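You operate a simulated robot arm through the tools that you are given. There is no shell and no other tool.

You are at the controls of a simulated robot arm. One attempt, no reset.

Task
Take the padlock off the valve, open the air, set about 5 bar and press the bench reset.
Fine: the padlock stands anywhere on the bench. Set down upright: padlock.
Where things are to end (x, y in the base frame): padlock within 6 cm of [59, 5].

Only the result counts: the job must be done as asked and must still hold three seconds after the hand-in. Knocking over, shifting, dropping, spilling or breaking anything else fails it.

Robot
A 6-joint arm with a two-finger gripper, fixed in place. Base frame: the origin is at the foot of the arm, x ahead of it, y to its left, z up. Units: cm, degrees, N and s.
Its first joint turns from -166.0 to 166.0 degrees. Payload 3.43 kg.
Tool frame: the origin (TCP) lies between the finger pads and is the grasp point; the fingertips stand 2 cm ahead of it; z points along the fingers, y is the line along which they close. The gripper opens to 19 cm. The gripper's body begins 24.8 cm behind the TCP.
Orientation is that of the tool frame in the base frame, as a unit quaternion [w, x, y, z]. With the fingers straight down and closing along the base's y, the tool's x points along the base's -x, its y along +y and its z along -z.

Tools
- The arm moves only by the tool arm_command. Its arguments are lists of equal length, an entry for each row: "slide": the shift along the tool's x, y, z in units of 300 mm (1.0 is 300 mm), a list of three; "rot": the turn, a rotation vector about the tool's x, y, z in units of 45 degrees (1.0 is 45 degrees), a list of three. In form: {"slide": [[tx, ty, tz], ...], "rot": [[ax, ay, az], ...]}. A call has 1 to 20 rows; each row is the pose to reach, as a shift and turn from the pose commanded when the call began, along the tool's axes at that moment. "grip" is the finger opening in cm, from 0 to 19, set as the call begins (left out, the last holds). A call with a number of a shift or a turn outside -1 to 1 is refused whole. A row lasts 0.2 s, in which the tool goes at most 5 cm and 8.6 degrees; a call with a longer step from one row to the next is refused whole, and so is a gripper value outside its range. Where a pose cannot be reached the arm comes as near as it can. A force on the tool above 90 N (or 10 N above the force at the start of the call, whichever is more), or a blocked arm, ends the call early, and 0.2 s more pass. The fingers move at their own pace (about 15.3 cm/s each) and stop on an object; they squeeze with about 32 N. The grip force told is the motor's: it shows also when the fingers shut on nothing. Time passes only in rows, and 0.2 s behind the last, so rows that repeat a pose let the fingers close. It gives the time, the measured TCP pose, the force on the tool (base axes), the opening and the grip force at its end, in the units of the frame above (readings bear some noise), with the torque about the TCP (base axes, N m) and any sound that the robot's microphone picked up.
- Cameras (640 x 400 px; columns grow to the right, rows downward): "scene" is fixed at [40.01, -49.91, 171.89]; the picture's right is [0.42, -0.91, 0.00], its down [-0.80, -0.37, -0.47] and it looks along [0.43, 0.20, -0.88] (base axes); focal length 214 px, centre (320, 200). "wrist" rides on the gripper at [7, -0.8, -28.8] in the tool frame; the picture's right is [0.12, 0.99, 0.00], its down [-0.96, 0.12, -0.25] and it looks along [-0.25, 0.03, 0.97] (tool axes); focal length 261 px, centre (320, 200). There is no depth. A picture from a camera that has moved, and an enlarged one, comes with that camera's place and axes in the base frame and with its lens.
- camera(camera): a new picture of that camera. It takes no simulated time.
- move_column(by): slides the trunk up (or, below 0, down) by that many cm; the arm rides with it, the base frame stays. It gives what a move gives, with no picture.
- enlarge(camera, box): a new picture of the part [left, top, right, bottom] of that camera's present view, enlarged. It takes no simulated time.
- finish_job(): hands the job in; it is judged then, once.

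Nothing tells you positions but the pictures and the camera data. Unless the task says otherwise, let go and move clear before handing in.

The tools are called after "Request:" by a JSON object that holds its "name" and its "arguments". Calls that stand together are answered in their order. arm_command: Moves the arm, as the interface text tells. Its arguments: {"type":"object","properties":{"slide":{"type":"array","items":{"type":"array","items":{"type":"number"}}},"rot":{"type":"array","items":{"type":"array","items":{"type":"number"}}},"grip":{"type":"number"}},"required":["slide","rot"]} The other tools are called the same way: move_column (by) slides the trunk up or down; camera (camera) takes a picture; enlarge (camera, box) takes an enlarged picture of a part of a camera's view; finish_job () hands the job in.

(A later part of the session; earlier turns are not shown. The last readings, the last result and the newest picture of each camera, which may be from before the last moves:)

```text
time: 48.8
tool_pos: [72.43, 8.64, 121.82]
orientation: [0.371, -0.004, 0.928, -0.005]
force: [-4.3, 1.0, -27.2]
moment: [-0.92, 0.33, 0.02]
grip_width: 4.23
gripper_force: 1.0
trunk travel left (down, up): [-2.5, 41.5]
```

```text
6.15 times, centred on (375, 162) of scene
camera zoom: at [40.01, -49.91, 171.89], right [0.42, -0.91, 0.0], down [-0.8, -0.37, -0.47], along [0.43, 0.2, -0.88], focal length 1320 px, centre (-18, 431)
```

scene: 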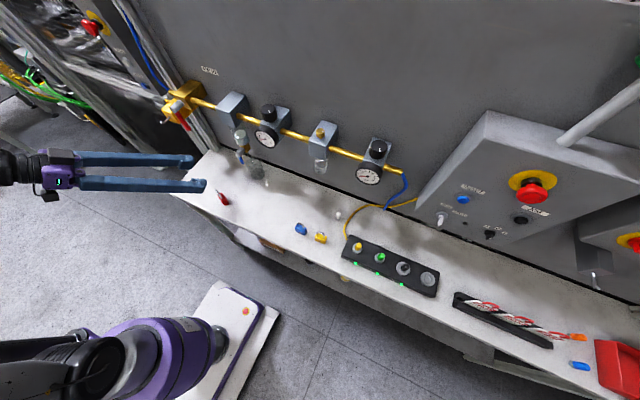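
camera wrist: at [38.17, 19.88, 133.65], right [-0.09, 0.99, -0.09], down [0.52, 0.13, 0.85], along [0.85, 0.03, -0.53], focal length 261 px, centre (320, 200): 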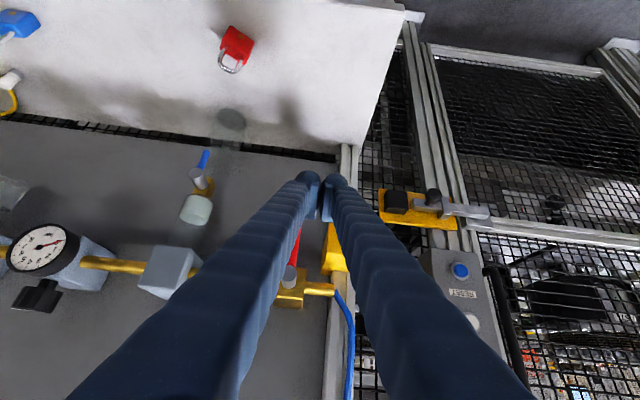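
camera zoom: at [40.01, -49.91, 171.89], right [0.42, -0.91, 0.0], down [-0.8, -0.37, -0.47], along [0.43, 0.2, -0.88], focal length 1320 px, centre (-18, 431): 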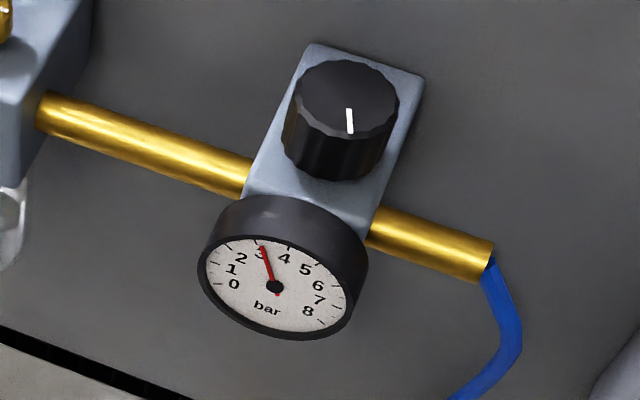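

The air is on: the lever lies horizontal against its stop and both gauges read about 3 bar. I'll back away from the lever and confirm that it stays.

Request:
{"name": "arm_command", "arguments": {"slide": [[0.018, 0, 0.018], [0.035, 0, 0.036], [0.075, 0, 0], [0.12, 0, -0.045], [0.17, 0, -0.095], [0.227, 0, -0.149]], "rot": [[0, 0, 0], [0, 0, 0], [0, 0, 0], [0, 0, 0], [0, 0, 0], [0, 0, 0]]}}

Request:
{"name": "camera", "arguments": {"camera": "scene"}}

Request:
{"name": "enlarge", "arguments": {"camera": "scene", "box": [150, 70, 310, 180]}}

Request:
{"name": "camera", "arguments": {"camera": "wrist"}}

```text
time: 50.2
tool_pos: [64.33, 9.06, 120.59]
orientation: [0.376, -0.003, 0.927, -0.004]
force: [-0.4, -0.5, 0.1]
moment: [-0.05, 0.0, -0.01]
grip_width: 4.16
gripper_force: 0.0
trunk travel left (down, up): [-2.5, 41.5]
```

```text
taken
```

scene: 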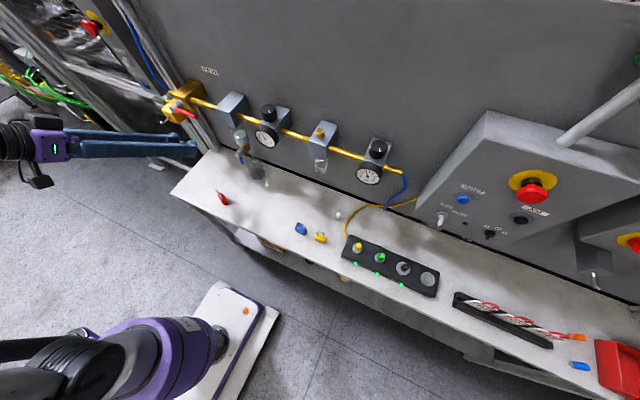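

```text
3.64 times, centred on (230, 125) of scene
camera zoom: at [40.01, -49.91, 171.89], right [0.42, -0.91, 0.0], down [-0.8, -0.37, -0.47], along [0.43, 0.2, -0.88], focal length 780 px, centre (647, 473)
```

zoom: 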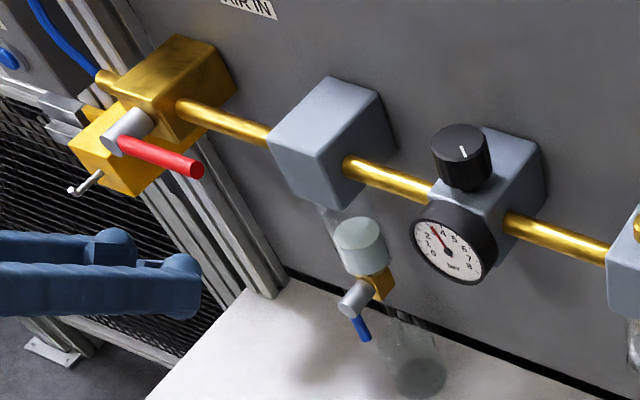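

```text
taken
camera wrist: at [39.17, 8.15, 136.45], right [-0.09, 0.99, -0.09], down [0.52, 0.13, 0.85], along [0.85, 0.03, -0.53], focal length 261 px, centre (320, 200)
```

wrist: 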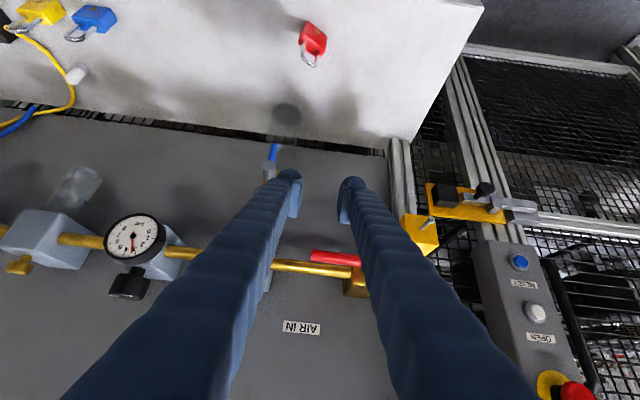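

Request:
{"name": "enlarge", "arguments": {"camera": "wrist", "box": [70, 190, 230, 310]}}

Request:
{"name": "enlarge", "arguments": {"camera": "scene", "box": [250, 95, 300, 135]}}

```text
3.33 times, centred on (150, 250) of wrist
camera zoom: at [39.17, 8.15, 136.45], right [-0.09, 0.99, -0.09], down [0.52, 0.13, 0.85], along [0.85, 0.03, -0.53], focal length 869 px, centre (887, 33)
```

zoom: 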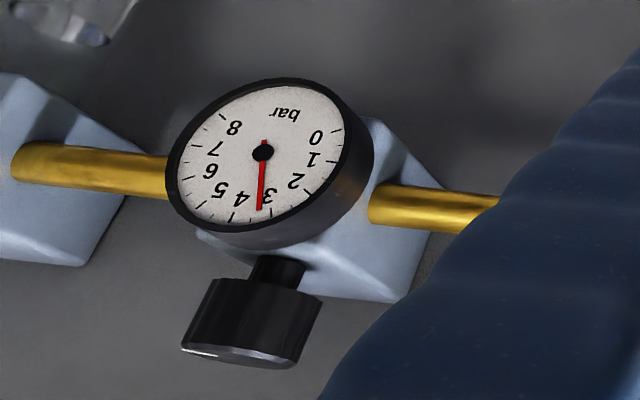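

```text
10.00 times, centred on (275, 115) of scene
camera zoom: at [40.01, -49.91, 171.89], right [0.42, -0.91, 0.0], down [-0.8, -0.37, -0.47], along [0.43, 0.2, -0.88], focal length 2145 px, centre (770, 1050)
```

zoom: 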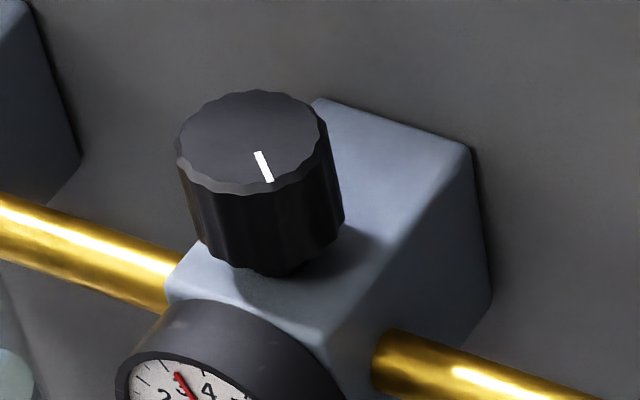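

The lever stays open. The first regulator's knob top is near (79.3, -16, 131.4) and the wall is at about x=86.5. I'll go up and across to hover over that knob, using it as the main regulator first.

Request:
{"name": "arm_command", "arguments": {"slide": [[-0.04, -0.042, -0.042], [-0.08, -0.085, -0.083], [-0.12, -0.127, -0.125], [-0.16, -0.169, -0.167], [-0.2, -0.211, -0.208], [-0.241, -0.254, -0.25], [-0.281, -0.296, -0.291], [-0.321, -0.338, -0.333]], "rot": [[0, 0, 0], [0, 0, 0], [0, 0, 0], [0, 0, 0], [0, 0, 0], [0, 0, 0], [0, 0, 0], [0, 0, 0]], "grip": 8}}

```text
time: 52.0
tool_pos: [64.32, -1.05, 135.06]
orientation: [0.375, -0.004, 0.927, -0.004]
force: [-0.2, -0.4, 0.7]
moment: [-0.01, 0.04, 0.01]
grip_width: 8.01
gripper_force: 0.1
trunk travel left (down, up): [-2.5, 41.5]
```

Request:
{"name": "arm_command", "arguments": {"slide": [[-0.027, -0.056, 0.015], [-0.053, -0.111, 0.029], [-0.08, -0.167, 0.044], [-0.106, -0.222, 0.058], [-0.133, -0.278, 0.073], [-0.159, -0.333, 0.088], [-0.186, -0.389, 0.102], [-0.212, -0.444, 0.117], [-0.239, -0.5, 0.131], [-0.265, -0.555, 0.146]], "rot": [[-0.023, -0.002, -0.024], [-0.046, -0.005, -0.048], [-0.07, -0.007, -0.072], [-0.093, -0.01, -0.096], [-0.116, -0.012, -0.12], [-0.139, -0.015, -0.144], [-0.162, -0.017, -0.168], [-0.186, -0.02, -0.192], [-0.209, -0.022, -0.216], [-0.232, -0.025, -0.24]]}}

Request:
{"name": "camera", "arguments": {"camera": "wrist"}}

Request:
{"name": "camera", "arguments": {"camera": "scene"}}

```text
time: 54.2
tool_pos: [73.28, -17.62, 137.4]
orientation: [0.38, -0.124, 0.915, 0.044]
force: [-1.1, 0.8, -0.2]
moment: [-0.06, -0.02, -0.01]
grip_width: 7.99
gripper_force: 0.0
trunk travel left (down, up): [-2.5, 41.5]
```

```text
taken
camera wrist: at [48.89, -24.92, 152.75], right [-0.34, 0.94, -0.1], down [0.45, 0.25, 0.85], along [0.82, 0.25, -0.51], focal length 261 px, centre (320, 200)
```

wrist: 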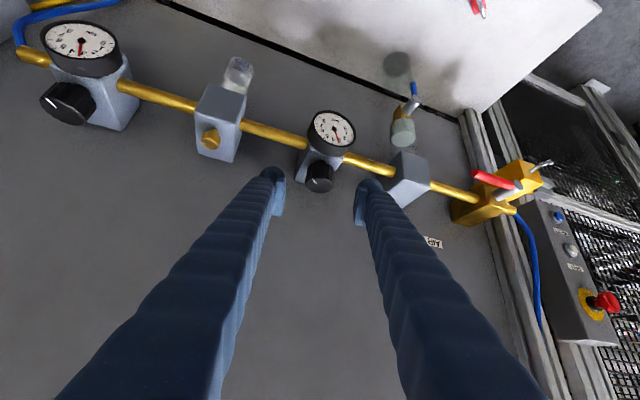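

```text
taken
```

scene: 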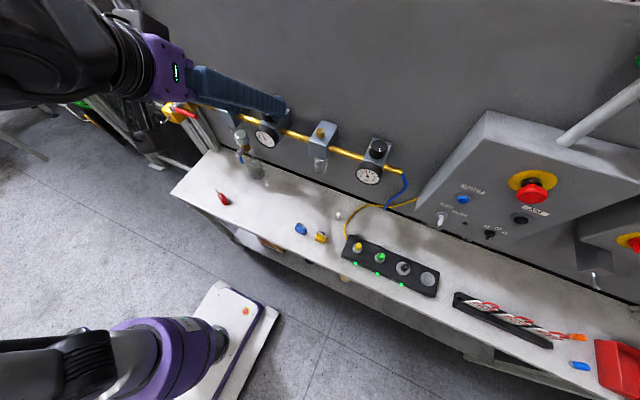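

Request:
{"name": "enlarge", "arguments": {"camera": "wrist", "box": [260, 100, 400, 220]}}

Request:
{"name": "enlarge", "arguments": {"camera": "scene", "box": [230, 70, 330, 150]}}

```text
3.33 times, centred on (330, 160) of wrist
camera zoom: at [48.89, -24.92, 152.75], right [-0.34, 0.94, -0.1], down [0.45, 0.25, 0.85], along [0.82, 0.25, -0.51], focal length 869 px, centre (287, 333)
```

zoom: 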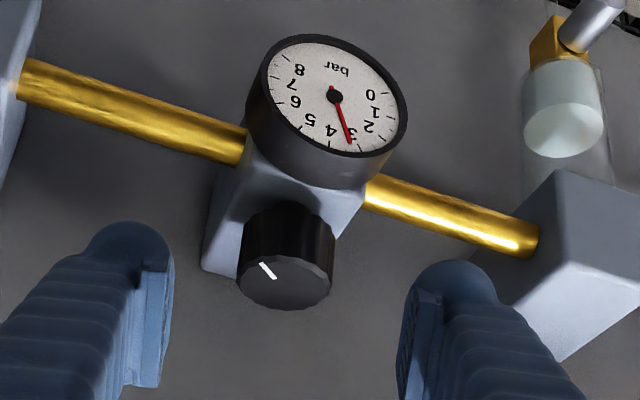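

```text
5.00 times, centred on (280, 110) of scene
camera zoom: at [40.01, -49.91, 171.89], right [0.42, -0.91, 0.0], down [-0.8, -0.37, -0.47], along [0.43, 0.2, -0.88], focal length 1072 px, centre (520, 650)
```

zoom: 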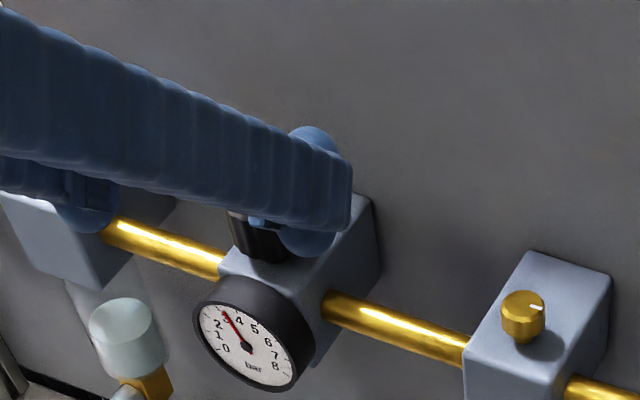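

Knob 1 is centred between the fingers. I'll advance onto it.

Request:
{"name": "arm_command", "arguments": {"slide": [[-0.001, 0.001, 0.06], [-0.002, 0.002, 0.12], [-0.003, 0.003, 0.18], [-0.004, 0.004, 0.24], [-0.004, 0.004, 0.285], [-0.004, 0.004, 0.285]], "rot": [[0, 0, 0], [0, 0, 0], [0, 0, 0], [0, 0, 0], [0, 0, 0], [0, 0, 0]]}}

Request:
{"name": "enlarge", "arguments": {"camera": "wrist", "box": [240, 100, 400, 220]}}

Request:
{"name": "enlarge", "arguments": {"camera": "scene", "box": [230, 70, 330, 150]}}

```text
time: 55.6
tool_pos: [79.03, -16.08, 131.36]
orientation: [0.38, -0.124, 0.915, 0.045]
force: [0.6, -0.6, 0.0]
moment: [0.04, 0.04, 0.02]
grip_width: 7.99
gripper_force: 0.1
trunk travel left (down, up): [-2.5, 41.5]
```

```text
3.33 times, centred on (320, 160) of wrist
camera zoom: at [54.68, -23.39, 146.77], right [-0.34, 0.93, -0.1], down [0.45, 0.25, 0.85], along [0.82, 0.25, -0.51], focal length 869 px, centre (320, 333)
```

zoom: 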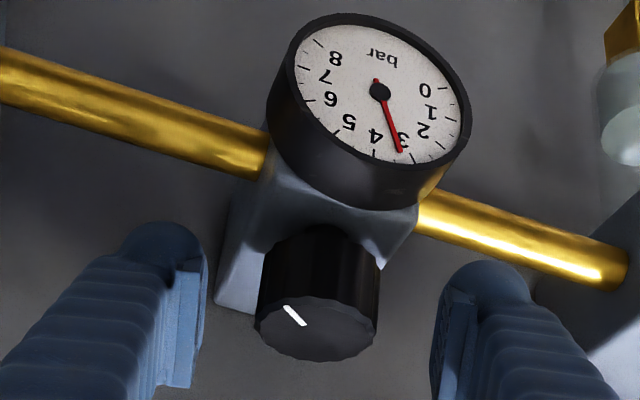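

```text
5.00 times, centred on (280, 110) of scene
camera zoom: at [40.01, -49.91, 171.89], right [0.42, -0.91, 0.0], down [-0.8, -0.37, -0.47], along [0.43, 0.2, -0.88], focal length 1072 px, centre (520, 650)
```

zoom: 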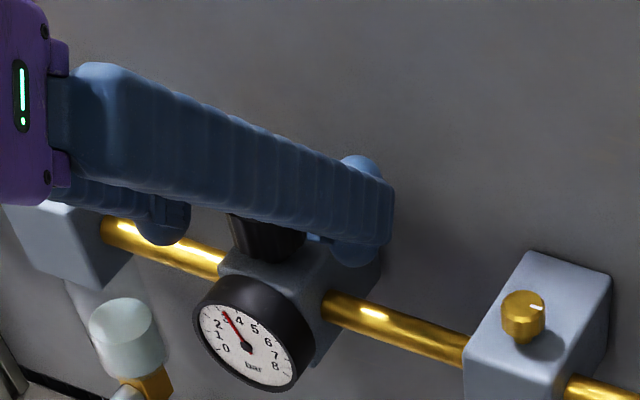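

Request:
{"name": "arm_command", "arguments": {"slide": [[0, 0, 0], [0, 0, 0], [0, 0, 0], [0, 0, 0]], "rot": [[0, 0, 0], [0, 0, 0], [0, 0, 0], [0, 0, 0]], "grip": 2.5}}

Request:
{"name": "enlarge", "arguments": {"camera": "wrist", "box": [240, 100, 400, 220]}}

```text
time: 56.6
tool_pos: [79.04, -16.17, 131.36]
orientation: [0.38, -0.124, 0.915, 0.044]
force: [2.6, -9.6, -0.6]
moment: [-0.22, 0.09, -0.08]
grip_width: 4.08
gripper_force: 45.3
trunk travel left (down, up): [-2.5, 41.5]
```

```text
3.33 times, centred on (320, 160) of wrist
camera zoom: at [54.69, -23.51, 146.77], right [-0.34, 0.94, -0.1], down [0.45, 0.25, 0.85], along [0.82, 0.25, -0.51], focal length 869 px, centre (320, 333)
```

zoom: 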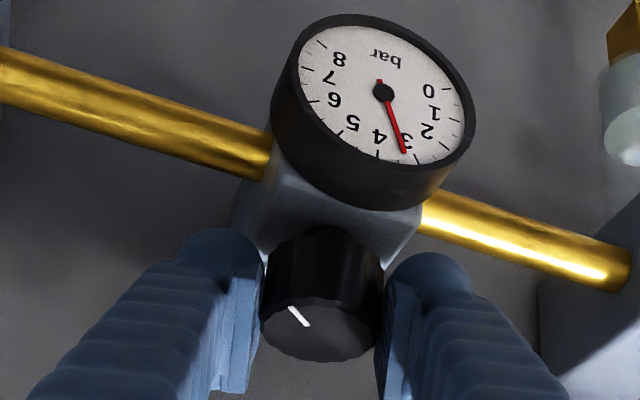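

Gripped at 4.1 cm. I'll test a small 10° clockwise turn about the vertical and read the gauge.

Request:
{"name": "arm_command", "arguments": {"slide": [[0, 0, 0], [0, -0.002, 0], [0, -0.003, 0], [0, -0.003, 0]], "rot": [[0.052, 0.001, 0.052], [0.105, 0.002, 0.104], [0.157, 0.003, 0.157], [0.157, 0.003, 0.157]]}}

Request:
{"name": "enlarge", "arguments": {"camera": "wrist", "box": [240, 100, 400, 220]}}

Request:
{"name": "enlarge", "arguments": {"camera": "scene", "box": [340, 130, 410, 195]}}

```text
time: 57.6
tool_pos: [78.9, -16.09, 131.46]
orientation: [0.382, -0.044, 0.923, 0.012]
force: [-9.4, -0.1, -8.1]
moment: [0.01, 0.23, -0.01]
grip_width: 4.05
gripper_force: 45.2
trunk travel left (down, up): [-2.5, 41.5]
```

```text
3.33 times, centred on (320, 160) of wrist
camera zoom: at [53.83, -19.12, 146.82], right [-0.17, 0.98, -0.1], down [0.49, 0.17, 0.85], along [0.85, 0.1, -0.51], focal length 869 px, centre (320, 333)
```

zoom: 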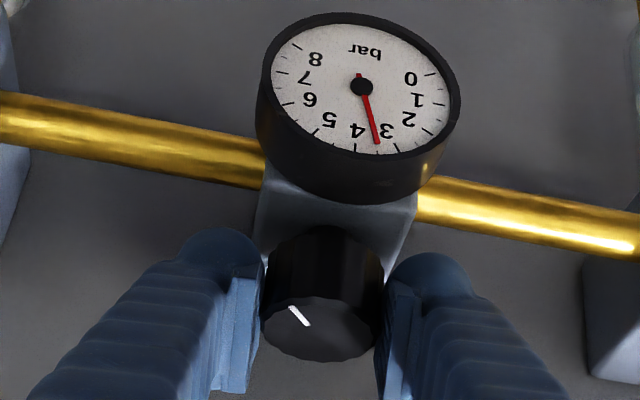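

```text
6.15 times, centred on (375, 162) of scene
camera zoom: at [40.01, -49.91, 171.89], right [0.42, -0.91, 0.0], down [-0.8, -0.37, -0.47], along [0.43, 0.2, -0.88], focal length 1320 px, centre (-18, 431)
```

zoom: 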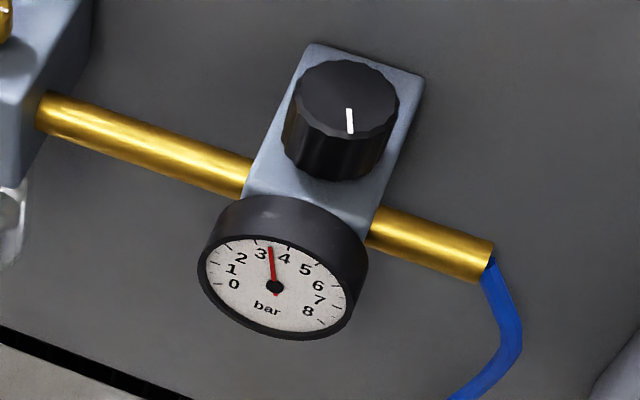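

Clockwise raises the pressure: about +0.3 bar for 10°, and gauge 2 follows gauge 1. I need roughly 55–60° more, so I'll continue in steps.

Request:
{"name": "arm_command", "arguments": {"slide": [[0, 0, 0], [0, 0, 0], [0, 0, 0], [0, 0, 0], [0, 0, 0], [0, 0, 0], [0, 0, 0]], "rot": [[0.065, 0.001, 0.066], [0.131, 0.002, 0.131], [0.196, 0.003, 0.197], [0.261, 0.004, 0.262], [0.327, 0.005, 0.328], [0.392, 0.006, 0.393], [0.392, 0.006, 0.393]]}}

Request:
{"name": "enlarge", "arguments": {"camera": "wrist", "box": [240, 100, 400, 220]}}

Request:
{"name": "enlarge", "arguments": {"camera": "scene", "box": [340, 130, 410, 195]}}

```text
time: 59.2
tool_pos: [79.09, -15.78, 131.38]
orientation: [0.377, 0.157, 0.91, -0.071]
force: [-10.4, 23.7, -5.5]
moment: [0.08, -0.07, 0.09]
grip_width: 4.08
gripper_force: 44.9
trunk travel left (down, up): [-2.5, 41.5]
```

```text
3.33 times, centred on (320, 160) of wrist
camera zoom: at [54.98, -7.98, 146.78], right [0.26, 0.96, -0.1], down [0.52, -0.05, 0.85], along [0.82, -0.27, -0.51], focal length 869 px, centre (320, 333)
```

zoom: 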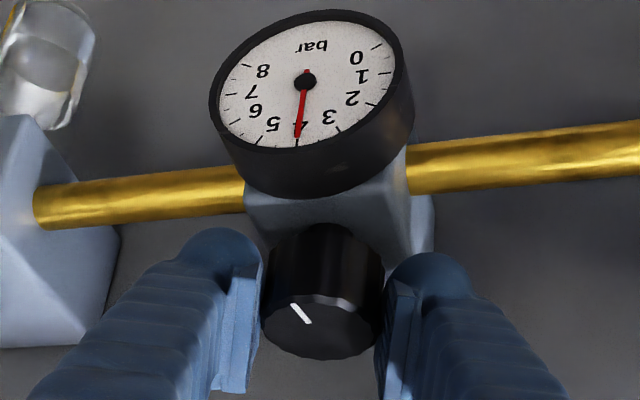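

```text
6.15 times, centred on (375, 162) of scene
camera zoom: at [40.01, -49.91, 171.89], right [0.42, -0.91, 0.0], down [-0.8, -0.37, -0.47], along [0.43, 0.2, -0.88], focal length 1320 px, centre (-18, 431)
```

zoom: 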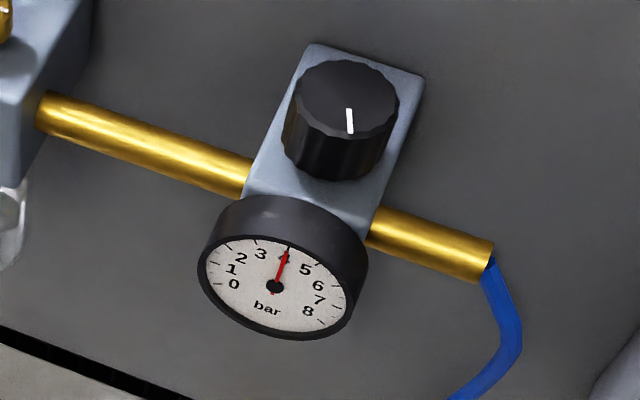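

Request:
{"name": "arm_command", "arguments": {"slide": [[0.002, 0.003, -0.002], [0.004, 0.005, -0.004], [0.004, 0.005, -0.004], [0.004, 0.005, -0.004], [0.004, 0.005, -0.004], [0.004, 0.005, -0.004]], "rot": [[0.054, 0.001, 0.053], [0.107, 0.002, 0.107], [0.161, 0.002, 0.16], [0.214, 0.003, 0.213], [0.268, 0.004, 0.267], [0.268, 0.004, 0.267]]}}

Request:
{"name": "enlarge", "arguments": {"camera": "wrist", "box": [240, 100, 400, 220]}}

Request:
{"name": "enlarge", "arguments": {"camera": "scene", "box": [340, 130, 410, 195]}}

```text
time: 60.6
tool_pos: [79.27, -15.65, 131.46]
orientation: [0.362, 0.29, 0.877, -0.128]
force: [18.1, 13.8, 16.4]
moment: [-0.15, -0.49, 0.12]
grip_width: 4.04
gripper_force: 44.8
trunk travel left (down, up): [-2.5, 41.5]
```

```text
3.33 times, centred on (320, 160) of wrist
camera zoom: at [58.41, -1.14, 146.72], right [0.53, 0.84, -0.1], down [0.48, -0.2, 0.86], along [0.7, -0.5, -0.51], focal length 869 px, centre (320, 333)
```

zoom: 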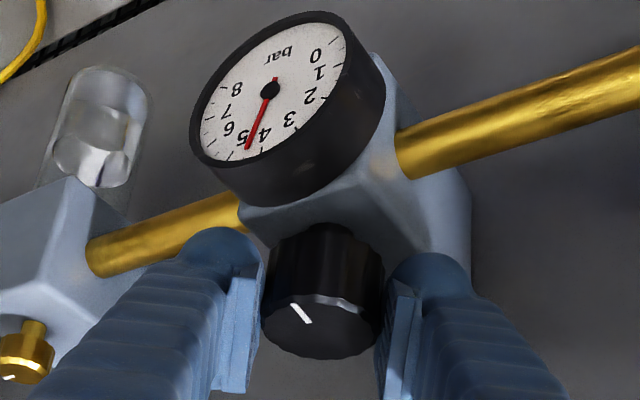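

```text
6.15 times, centred on (375, 162) of scene
camera zoom: at [40.01, -49.91, 171.89], right [0.42, -0.91, 0.0], down [-0.8, -0.37, -0.47], along [0.43, 0.2, -0.88], focal length 1320 px, centre (-18, 431)
```

zoom: 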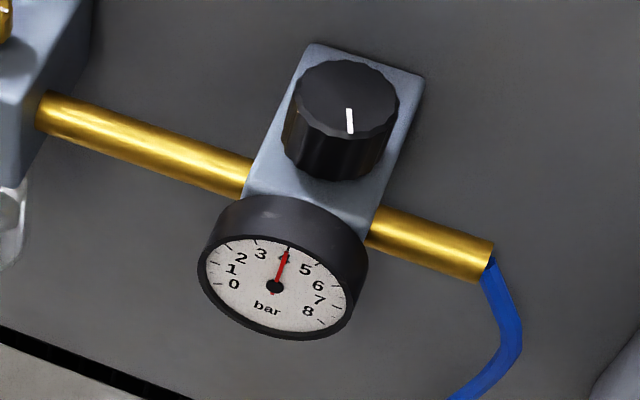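

Gauge 1 is at about 4.5 while gauge 2 now stays at 4.0, so regulator 2 limits at about 4 bar and must also be raised later. I'll finish regulator 1 first.

Request:
{"name": "arm_command", "arguments": {"slide": [[-0.002, 0.003, -0.001], [-0.005, 0.006, -0.002], [-0.005, 0.006, -0.002], [-0.005, 0.006, -0.002], [-0.005, 0.006, -0.002], [-0.005, 0.006, -0.002], [-0.005, 0.006, -0.002], [-0.005, 0.006, -0.002]], "rot": [[0.041, 0.001, 0.04], [0.081, 0.002, 0.081], [0.122, 0.003, 0.121], [0.162, 0.003, 0.162], [0.203, 0.004, 0.202], [0.243, 0.005, 0.243], [0.284, 0.006, 0.283], [0.284, 0.006, 0.283]]}}

Request:
{"name": "enlarge", "arguments": {"camera": "wrist", "box": [240, 100, 400, 220]}}

Request:
{"name": "enlarge", "arguments": {"camera": "scene", "box": [250, 110, 290, 150]}}

```text
time: 62.4
tool_pos: [79.29, -15.61, 131.44]
orientation: [0.337, 0.423, 0.821, -0.182]
force: [9.6, 26.7, 10.6]
moment: [0.29, -0.24, 0.12]
grip_width: 4.06
gripper_force: 44.9
trunk travel left (down, up): [-2.5, 41.5]
```

```text
3.33 times, centred on (320, 160) of wrist
camera zoom: at [64.15, 4.64, 146.78], right [0.76, 0.64, -0.1], down [0.39, -0.34, 0.85], along [0.51, -0.69, -0.51], focal length 869 px, centre (320, 333)
```

zoom: 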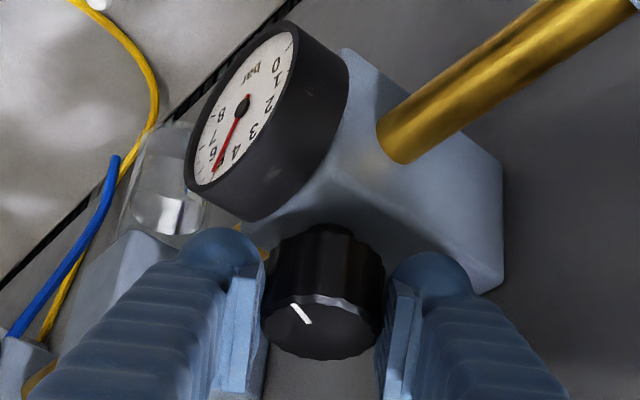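

```text
10.00 times, centred on (270, 130) of scene
camera zoom: at [40.01, -49.91, 171.89], right [0.42, -0.91, 0.0], down [-0.8, -0.37, -0.47], along [0.43, 0.2, -0.88], focal length 2145 px, centre (820, 900)
```

zoom: 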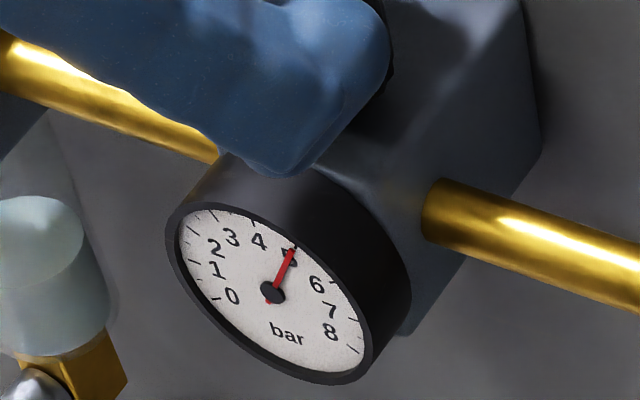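

Gauge 1 is at 5.0. I'll release with a small opening, since the wall is close, and withdraw along the tool axis.

Request:
{"name": "arm_command", "arguments": {"slide": [[0, 0, 0], [0, 0, 0], [0, 0, 0]], "rot": [[0, 0, 0], [0, 0, 0], [0, 0, 0]], "grip": 5.4}}

Request:
{"name": "enlarge", "arguments": {"camera": "wrist", "box": [240, 100, 400, 220]}}

Request:
{"name": "enlarge", "arguments": {"camera": "scene", "box": [250, 110, 290, 150]}}

```text
time: 63.2
tool_pos: [79.24, -15.96, 131.45]
orientation: [0.337, 0.423, 0.821, -0.182]
force: [0.3, 0.1, 0.3]
moment: [-0.03, 0.01, -0.02]
grip_width: 5.37
gripper_force: 0.0
trunk travel left (down, up): [-2.5, 41.5]
```

```text
3.33 times, centred on (320, 160) of wrist
camera zoom: at [64.07, 4.31, 146.81], right [0.76, 0.64, -0.1], down [0.39, -0.34, 0.85], along [0.51, -0.69, -0.51], focal length 869 px, centre (320, 333)
```

zoom: 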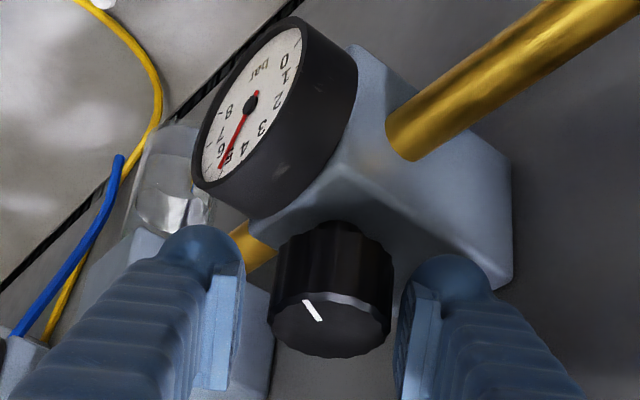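

```text
10.00 times, centred on (270, 130) of scene
camera zoom: at [40.01, -49.91, 171.89], right [0.42, -0.91, 0.0], down [-0.8, -0.37, -0.47], along [0.43, 0.2, -0.88], focal length 2145 px, centre (820, 900)
```

zoom: 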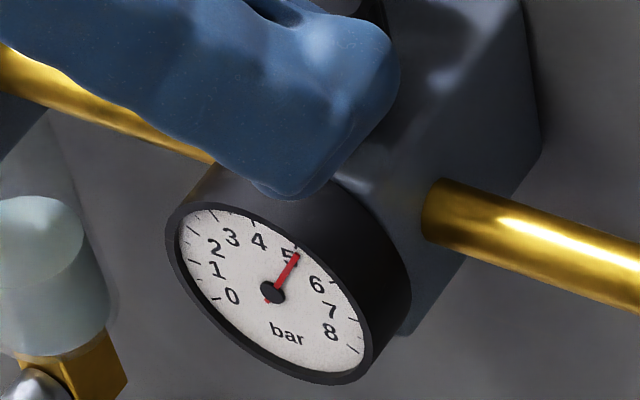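

Request:
{"name": "arm_command", "arguments": {"slide": [[0, 0.002, -0.05], [0, 0.002, -0.1], [0, 0.002, -0.16], [0, 0.002, -0.23], [0, 0.002, -0.3]], "rot": [[0, 0, 0], [0, 0, 0], [0, 0, 0], [0, 0, 0], [0, 0, 0]]}}

Request:
{"name": "move_column", "arguments": {"by": 15}}

Request:
{"name": "camera", "arguments": {"camera": "scene"}}

Request:
{"name": "enlarge", "arguments": {"camera": "scene", "box": [245, 95, 305, 155]}}

```text
time: 64.4
tool_pos: [75.6, -10.56, 137.74]
orientation: [0.336, 0.424, 0.821, -0.183]
force: [-0.4, -1.0, 0.3]
moment: [0.0, -0.03, 0.0]
grip_width: 5.41
gripper_force: 0.1
trunk travel left (down, up): [-2.5, 41.5]
```

```text
time: 66.1
tool_pos: [75.73, -10.65, 152.66]
orientation: [0.337, 0.423, 0.821, -0.182]
force: [0.4, 0.3, -0.2]
moment: [-0.04, 0.01, -0.03]
grip_width: 5.39
gripper_force: 0.2
trunk travel left (down, up): [-17.5, 26.5]
```

```text
taken
```

scene: 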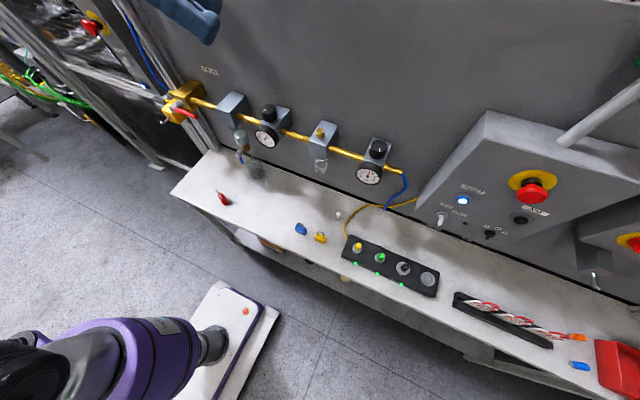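

```text
6.67 times, centred on (275, 125) of scene
camera zoom: at [40.01, -49.91, 171.89], right [0.42, -0.91, 0.0], down [-0.8, -0.37, -0.47], along [0.43, 0.2, -0.88], focal length 1430 px, centre (620, 700)
```

zoom: 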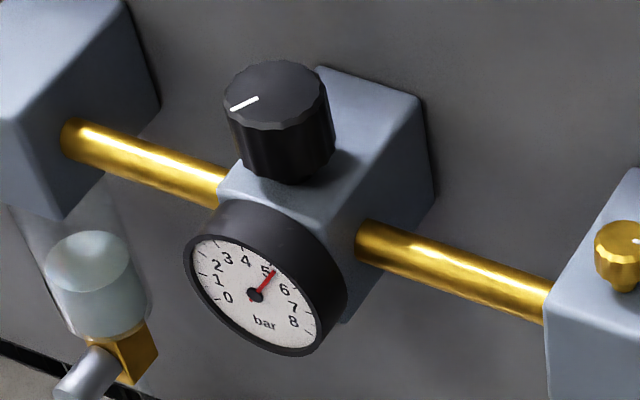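

Gauge 1 reads just over 5 and the bench RESET lamp is now lit. I'll zoom in to read both gauges and the box precisely.

Request:
{"name": "enlarge", "arguments": {"camera": "scene", "box": [252, 118, 282, 150]}}

Request:
{"name": "enlarge", "arguments": {"camera": "scene", "box": [350, 155, 390, 190]}}

Request:
{"name": "enlarge", "arguments": {"camera": "scene", "box": [430, 180, 540, 250]}}

Request:
{"name": "enlarge", "arguments": {"camera": "scene", "box": [280, 200, 460, 320]}}

```text
12.50 times, centred on (267, 134) of scene
camera zoom: at [40.01, -49.91, 171.89], right [0.42, -0.91, 0.0], down [-0.8, -0.37, -0.47], along [0.43, 0.2, -0.88], focal length 2681 px, centre (982, 1025)
```

zoom: 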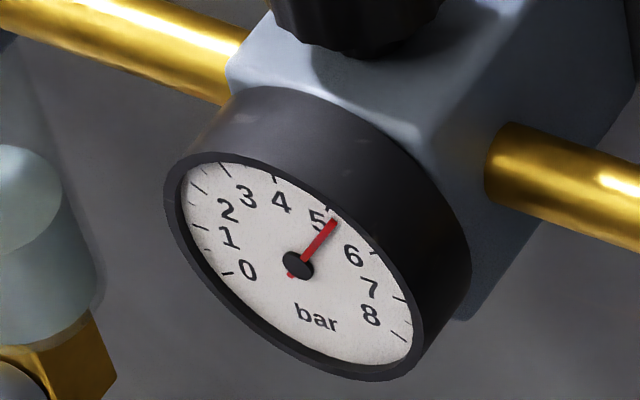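

```text
11.43 times, centred on (370, 172) of scene
camera zoom: at [40.01, -49.91, 171.89], right [0.42, -0.91, 0.0], down [-0.8, -0.37, -0.47], along [0.43, 0.2, -0.88], focal length 2451 px, centre (-251, 514)
```

zoom: 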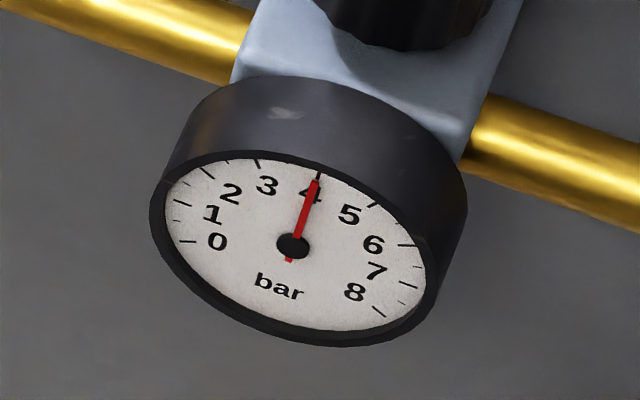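

```text
5.71 times, centred on (485, 215) of scene
camera zoom: at [40.01, -49.91, 171.89], right [0.42, -0.91, 0.0], down [-0.8, -0.37, -0.47], along [0.43, 0.2, -0.88], focal length 1226 px, centre (-623, 114)
```

zoom: 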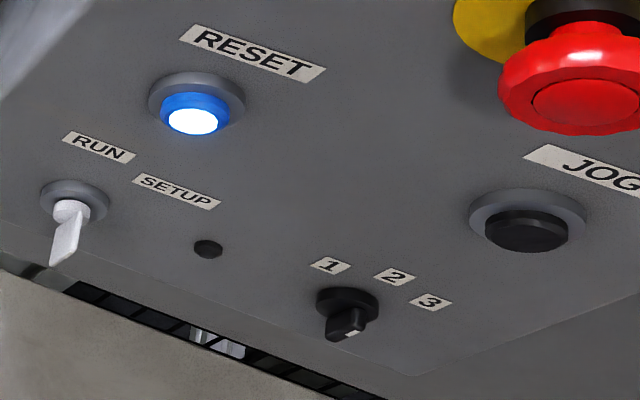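

```text
3.33 times, centred on (370, 260) of scene
camera zoom: at [40.01, -49.91, 171.89], right [0.42, -0.91, 0.0], down [-0.8, -0.37, -0.47], along [0.43, 0.2, -0.88], focal length 715 px, centre (153, 0)
```

zoom: 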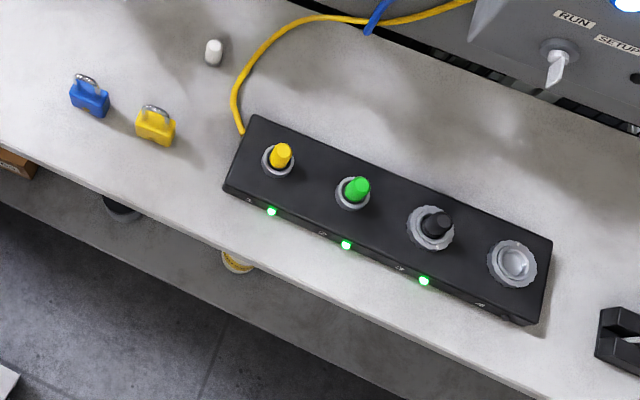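

Request:
{"name": "arm_command", "arguments": {"slide": [[0, 0, 0], [0, 0, 0]], "rot": [[0, 0, 0], [0, 0, 0]]}}

Request:
{"name": "enlarge", "arguments": {"camera": "scene", "box": [430, 180, 540, 250]}}

Request:
{"name": "arm_command", "arguments": {"slide": [[0, 0, 0]], "rot": [[0, 0, 0]]}}

Request:
{"name": "enlarge", "arguments": {"camera": "scene", "box": [430, 180, 540, 250]}}

```text
time: 66.7
tool_pos: [75.83, -10.5, 152.89]
orientation: [0.337, 0.423, 0.821, -0.181]
force: [-0.5, -0.4, -1.0]
moment: [-0.03, 0.0, 0.02]
grip_width: 5.4
gripper_force: 0.2
trunk travel left (down, up): [-17.5, 26.5]
```

```text
5.71 times, centred on (485, 215) of scene
camera zoom: at [40.01, -49.91, 171.89], right [0.42, -0.91, 0.0], down [-0.8, -0.37, -0.47], along [0.43, 0.2, -0.88], focal length 1226 px, centre (-623, 114)
```

zoom: 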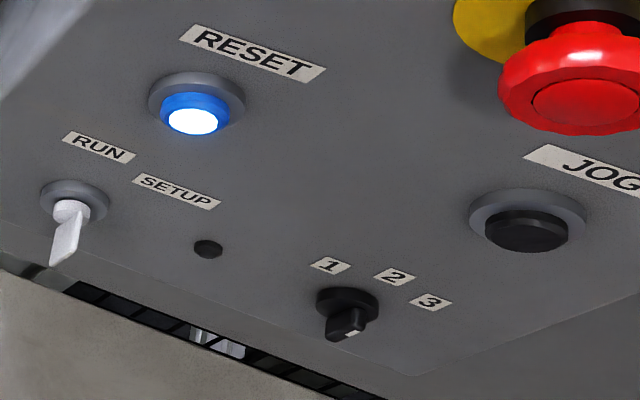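

```text
time: 67.1
tool_pos: [75.68, -10.47, 152.72]
orientation: [0.337, 0.423, 0.821, -0.182]
force: [0.5, 0.0, 1.2]
moment: [0.01, -0.02, -0.02]
grip_width: 5.4
gripper_force: 0.1
trunk travel left (down, up): [-17.5, 26.5]
```

```text
5.71 times, centred on (485, 215) of scene
camera zoom: at [40.01, -49.91, 171.89], right [0.42, -0.91, 0.0], down [-0.8, -0.37, -0.47], along [0.43, 0.2, -0.88], focal length 1226 px, centre (-623, 114)
```

zoom: 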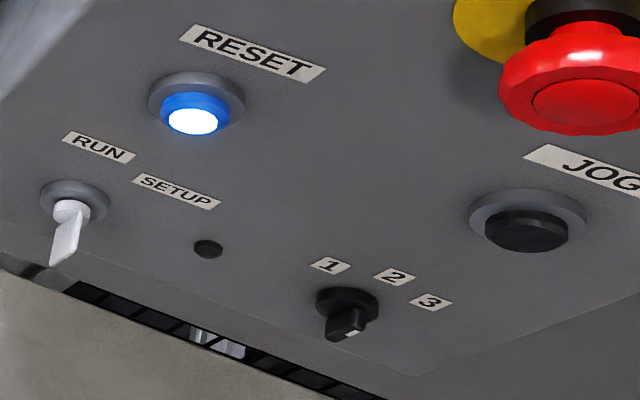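

The lamp is steadily lit, while gauge 1 reads about 5.1 and gauge 2 is limited to 4.0. To learn which pressure the bench depends on, I'll regrip knob 1 and briefly lower it while watching the lamp. That tells me whether regulator 2 should be touched at all.

Request:
{"name": "arm_command", "arguments": {"slide": [[0.042, -0.011, 0.046], [0.084, -0.023, 0.093], [0.126, -0.034, 0.139], [0.168, -0.046, 0.186], [0.209, -0.057, 0.232], [0.251, -0.068, 0.278], [0.293, -0.08, 0.325], [0.335, -0.091, 0.371]], "rot": [[-0.05, -0.001, -0.05], [-0.101, -0.002, -0.1], [-0.151, -0.003, -0.151], [-0.201, -0.004, -0.201], [-0.252, -0.005, -0.251], [-0.302, -0.006, -0.301], [-0.352, -0.007, -0.351], [-0.403, -0.008, -0.402]], "grip": 7}}

Request:
{"name": "enlarge", "arguments": {"camera": "wrist", "box": [240, 100, 400, 220]}}

```text
time: 68.9
tool_pos: [73.67, -12.65, 137.77]
orientation: [0.369, 0.23, 0.895, -0.102]
force: [0.1, 0.5, -0.9]
moment: [0.0, 0.0, -0.04]
grip_width: 6.99
gripper_force: 0.0
trunk travel left (down, up): [-17.5, 26.5]
```

```text
3.33 times, centred on (320, 160) of wrist
camera zoom: at [51.14, -1.01, 153.11], right [0.41, 0.91, -0.1], down [0.5, -0.14, 0.85], along [0.76, -0.4, -0.51], focal length 869 px, centre (320, 333)
```

zoom: 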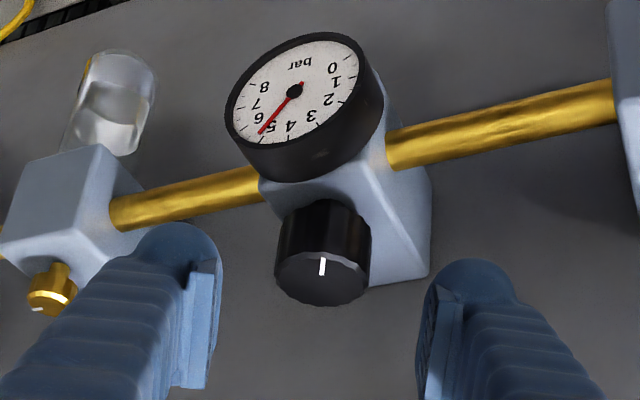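

Request:
{"name": "arm_command", "arguments": {"slide": [[0, 0.002, 0.06], [0, 0.004, 0.12], [0, 0.004, 0.18], [0, 0.004, 0.24], [0, 0.004, 0.285], [0, 0.004, 0.285]], "rot": [[0, 0, 0], [0, 0, 0], [0, 0, 0], [0, 0, 0], [0, 0, 0], [0, 0, 0]]}}

Request:
{"name": "enlarge", "arguments": {"camera": "wrist", "box": [240, 100, 400, 220]}}

Request:
{"name": "arm_command", "arguments": {"slide": [[0, 0, 0], [0, 0, 0], [0, 0, 0], [0, 0, 0]], "rot": [[0, 0, 0], [0, 0, 0], [0, 0, 0], [0, 0, 0]], "grip": 2.5}}

Request:
{"name": "enlarge", "arguments": {"camera": "wrist", "box": [240, 100, 400, 220]}}

Request:
{"name": "enlarge", "arguments": {"camera": "scene", "box": [250, 110, 480, 220]}}

```text
time: 70.3
tool_pos: [79.14, -15.77, 131.89]
orientation: [0.368, 0.231, 0.895, -0.102]
force: [0.3, -0.4, -0.3]
moment: [0.03, 0.0, 0.0]
grip_width: 7.0
gripper_force: 0.1
trunk travel left (down, up): [-17.5, 26.5]
```

```text
3.33 times, centred on (320, 160) of wrist
camera zoom: at [56.69, -4.1, 147.16], right [0.41, 0.91, -0.1], down [0.5, -0.14, 0.85], along [0.76, -0.4, -0.51], focal length 869 px, centre (320, 333)
```

zoom: 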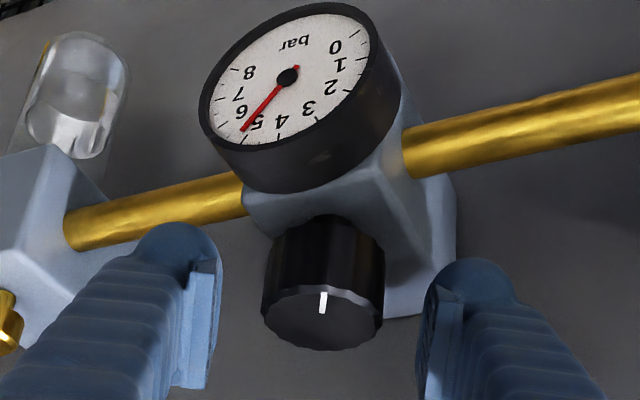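

```text
time: 71.3
tool_pos: [79.18, -15.73, 131.72]
orientation: [0.368, 0.23, 0.895, -0.102]
force: [3.3, -0.7, -1.3]
moment: [0.07, -0.09, -0.04]
grip_width: 4.06
gripper_force: 45.0
trunk travel left (down, up): [-17.5, 26.5]
```

```text
3.33 times, centred on (320, 160) of wrist
camera zoom: at [56.76, -4.09, 147.13], right [0.41, 0.91, -0.1], down [0.5, -0.14, 0.85], along [0.76, -0.4, -0.51], focal length 869 px, centre (320, 333)
```

zoom: 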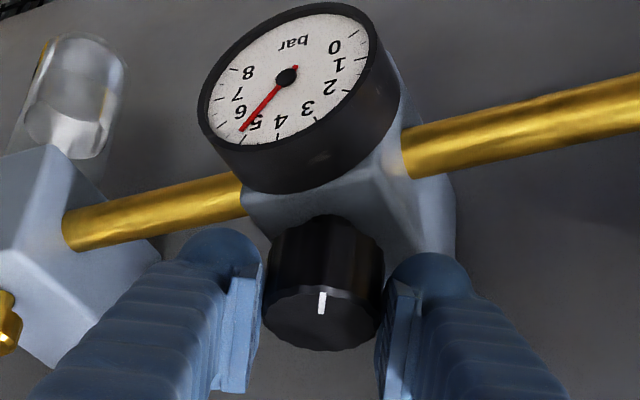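

```text
2.78 times, centred on (365, 165) of scene
camera zoom: at [40.01, -49.91, 171.89], right [0.42, -0.91, 0.0], down [-0.8, -0.37, -0.47], along [0.43, 0.2, -0.88], focal length 597 px, centre (195, 297)
```

zoom: 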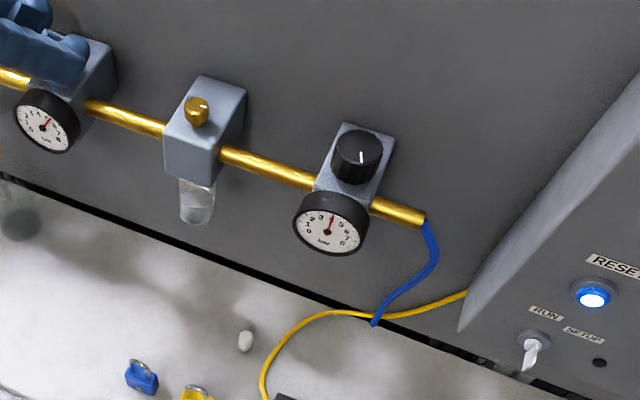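

Request:
{"name": "arm_command", "arguments": {"slide": [[0, 0, 0], [0, 0, 0], [0, 0, 0], [0, 0, 0], [0, 0, 0]], "rot": [[-0.047, -0.001, -0.047], [-0.094, -0.002, -0.095], [-0.141, -0.003, -0.142], [-0.188, -0.003, -0.189], [-0.188, -0.003, -0.189]]}}

Request:
{"name": "enlarge", "arguments": {"camera": "scene", "box": [250, 110, 480, 220]}}

Request:
{"name": "enlarge", "arguments": {"camera": "wrist", "box": [240, 100, 400, 220]}}

Request:
{"name": "arm_command", "arguments": {"slide": [[0, 0, 0], [0, 0, 0], [0, 0, 0], [0, 0, 0], [0, 0, 0]], "rot": [[-0.047, -0.001, -0.047], [-0.094, -0.002, -0.095], [-0.141, -0.003, -0.142], [-0.188, -0.003, -0.189], [-0.188, -0.003, -0.189]]}}

Request:
{"name": "enlarge", "arguments": {"camera": "scene", "box": [250, 110, 480, 220]}}

Request:
{"name": "enlarge", "arguments": {"camera": "wrist", "box": [240, 100, 400, 220]}}

```text
time: 72.5
tool_pos: [79.25, -15.81, 131.75]
orientation: [0.378, 0.136, 0.914, -0.063]
force: [11.5, -7.0, 4.2]
moment: [0.03, -0.14, -0.02]
grip_width: 4.07
gripper_force: 45.0
trunk travel left (down, up): [-17.5, 26.5]
```

```text
2.78 times, centred on (365, 165) of scene
camera zoom: at [40.01, -49.91, 171.89], right [0.42, -0.91, 0.0], down [-0.8, -0.37, -0.47], along [0.43, 0.2, -0.88], focal length 597 px, centre (195, 297)
```

zoom: 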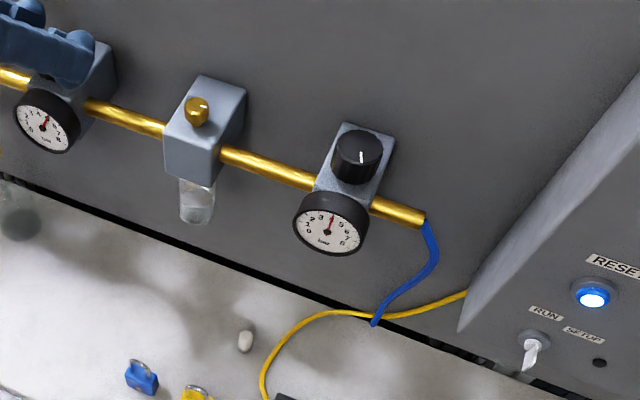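

```text
3.33 times, centred on (320, 160) of wrist
camera zoom: at [54.75, -9.1, 147.13], right [0.21, 0.97, -0.1], down [0.52, -0.03, 0.85], along [0.83, -0.23, -0.51], focal length 869 px, centre (320, 333)
```

zoom: 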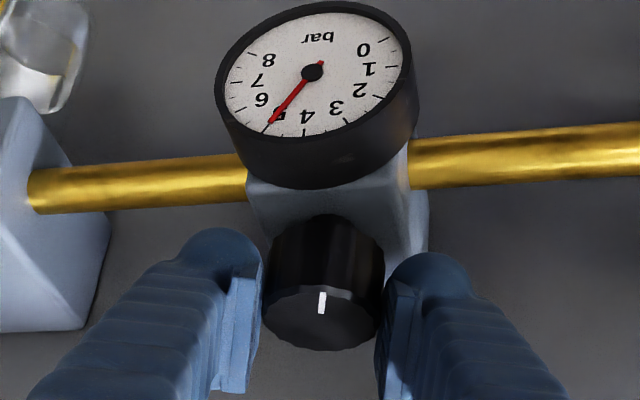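

```text
time: 73.7
tool_pos: [79.23, -15.96, 131.81]
orientation: [0.382, 0.041, 0.923, -0.024]
force: [11.3, -17.1, 6.3]
moment: [-0.02, -0.43, -0.06]
grip_width: 4.07
gripper_force: 44.5
trunk travel left (down, up): [-17.5, 26.5]
```

```text
2.78 times, centred on (365, 165) of scene
camera zoom: at [40.01, -49.91, 171.89], right [0.42, -0.91, 0.0], down [-0.8, -0.37, -0.47], along [0.43, 0.2, -0.88], focal length 597 px, centre (195, 297)
```

zoom: 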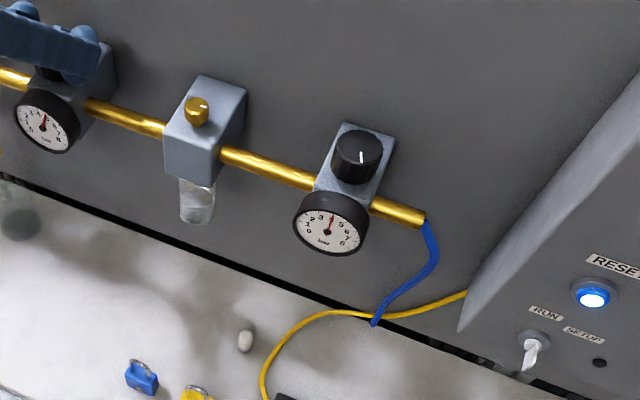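

```text
3.33 times, centred on (320, 160) of wrist
camera zoom: at [53.85, -14.38, 147.15], right [0.01, 1.0, -0.1], down [0.51, 0.08, 0.85], along [0.86, -0.06, -0.51], focal length 869 px, centre (320, 333)
```

zoom: 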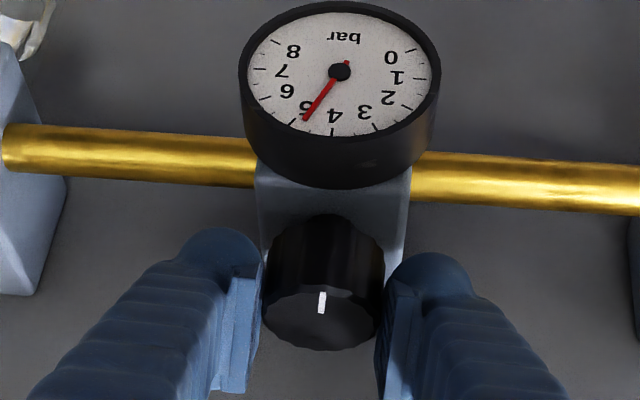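

Request:
{"name": "arm_command", "arguments": {"slide": [[0, -0.004, 0], [0, -0.006, 0], [0, -0.006, 0], [0, -0.006, 0], [0, -0.006, 0]], "rot": [[-0.047, -0.001, -0.047], [-0.094, -0.002, -0.095], [-0.141, -0.003, -0.142], [-0.188, -0.003, -0.189], [-0.188, -0.003, -0.189]]}}

Request:
{"name": "enlarge", "arguments": {"camera": "scene", "box": [250, 110, 480, 220]}}

Request:
{"name": "enlarge", "arguments": {"camera": "wrist", "box": [240, 100, 400, 220]}}

```text
time: 74.9
tool_pos: [79.12, -16.11, 131.69]
orientation: [0.382, -0.057, 0.922, 0.016]
force: [13.9, -6.6, 5.2]
moment: [0.22, -0.26, -0.05]
grip_width: 4.07
gripper_force: 45.4
trunk travel left (down, up): [-17.5, 26.5]
```

```text
2.78 times, centred on (365, 165) of scene
camera zoom: at [40.01, -49.91, 171.89], right [0.42, -0.91, 0.0], down [-0.8, -0.37, -0.47], along [0.43, 0.2, -0.88], focal length 597 px, centre (195, 297)
```

zoom: 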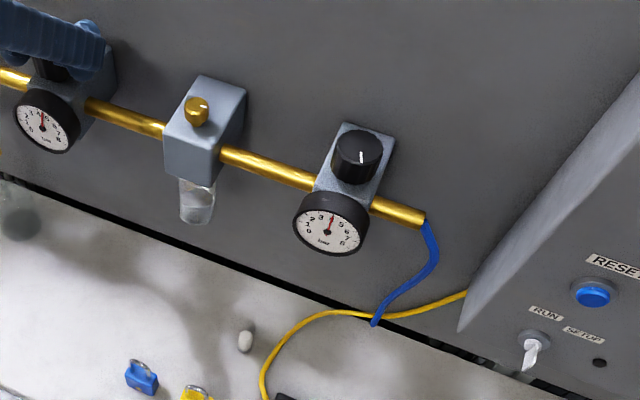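

```text
3.33 times, centred on (320, 160) of wrist
camera zoom: at [54.07, -19.78, 147.19], right [-0.2, 0.97, -0.1], down [0.49, 0.19, 0.85], along [0.85, 0.12, -0.51], focal length 869 px, centre (320, 333)
```

zoom: 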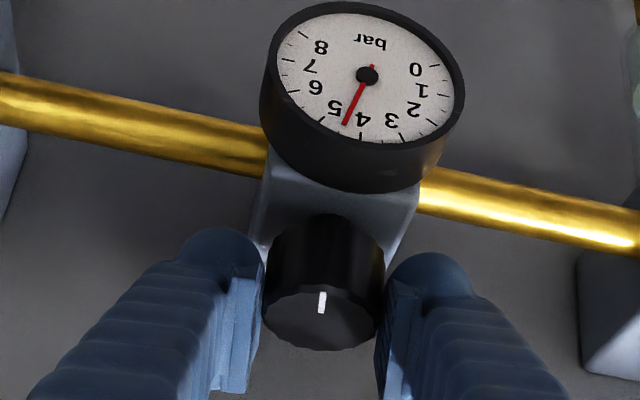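

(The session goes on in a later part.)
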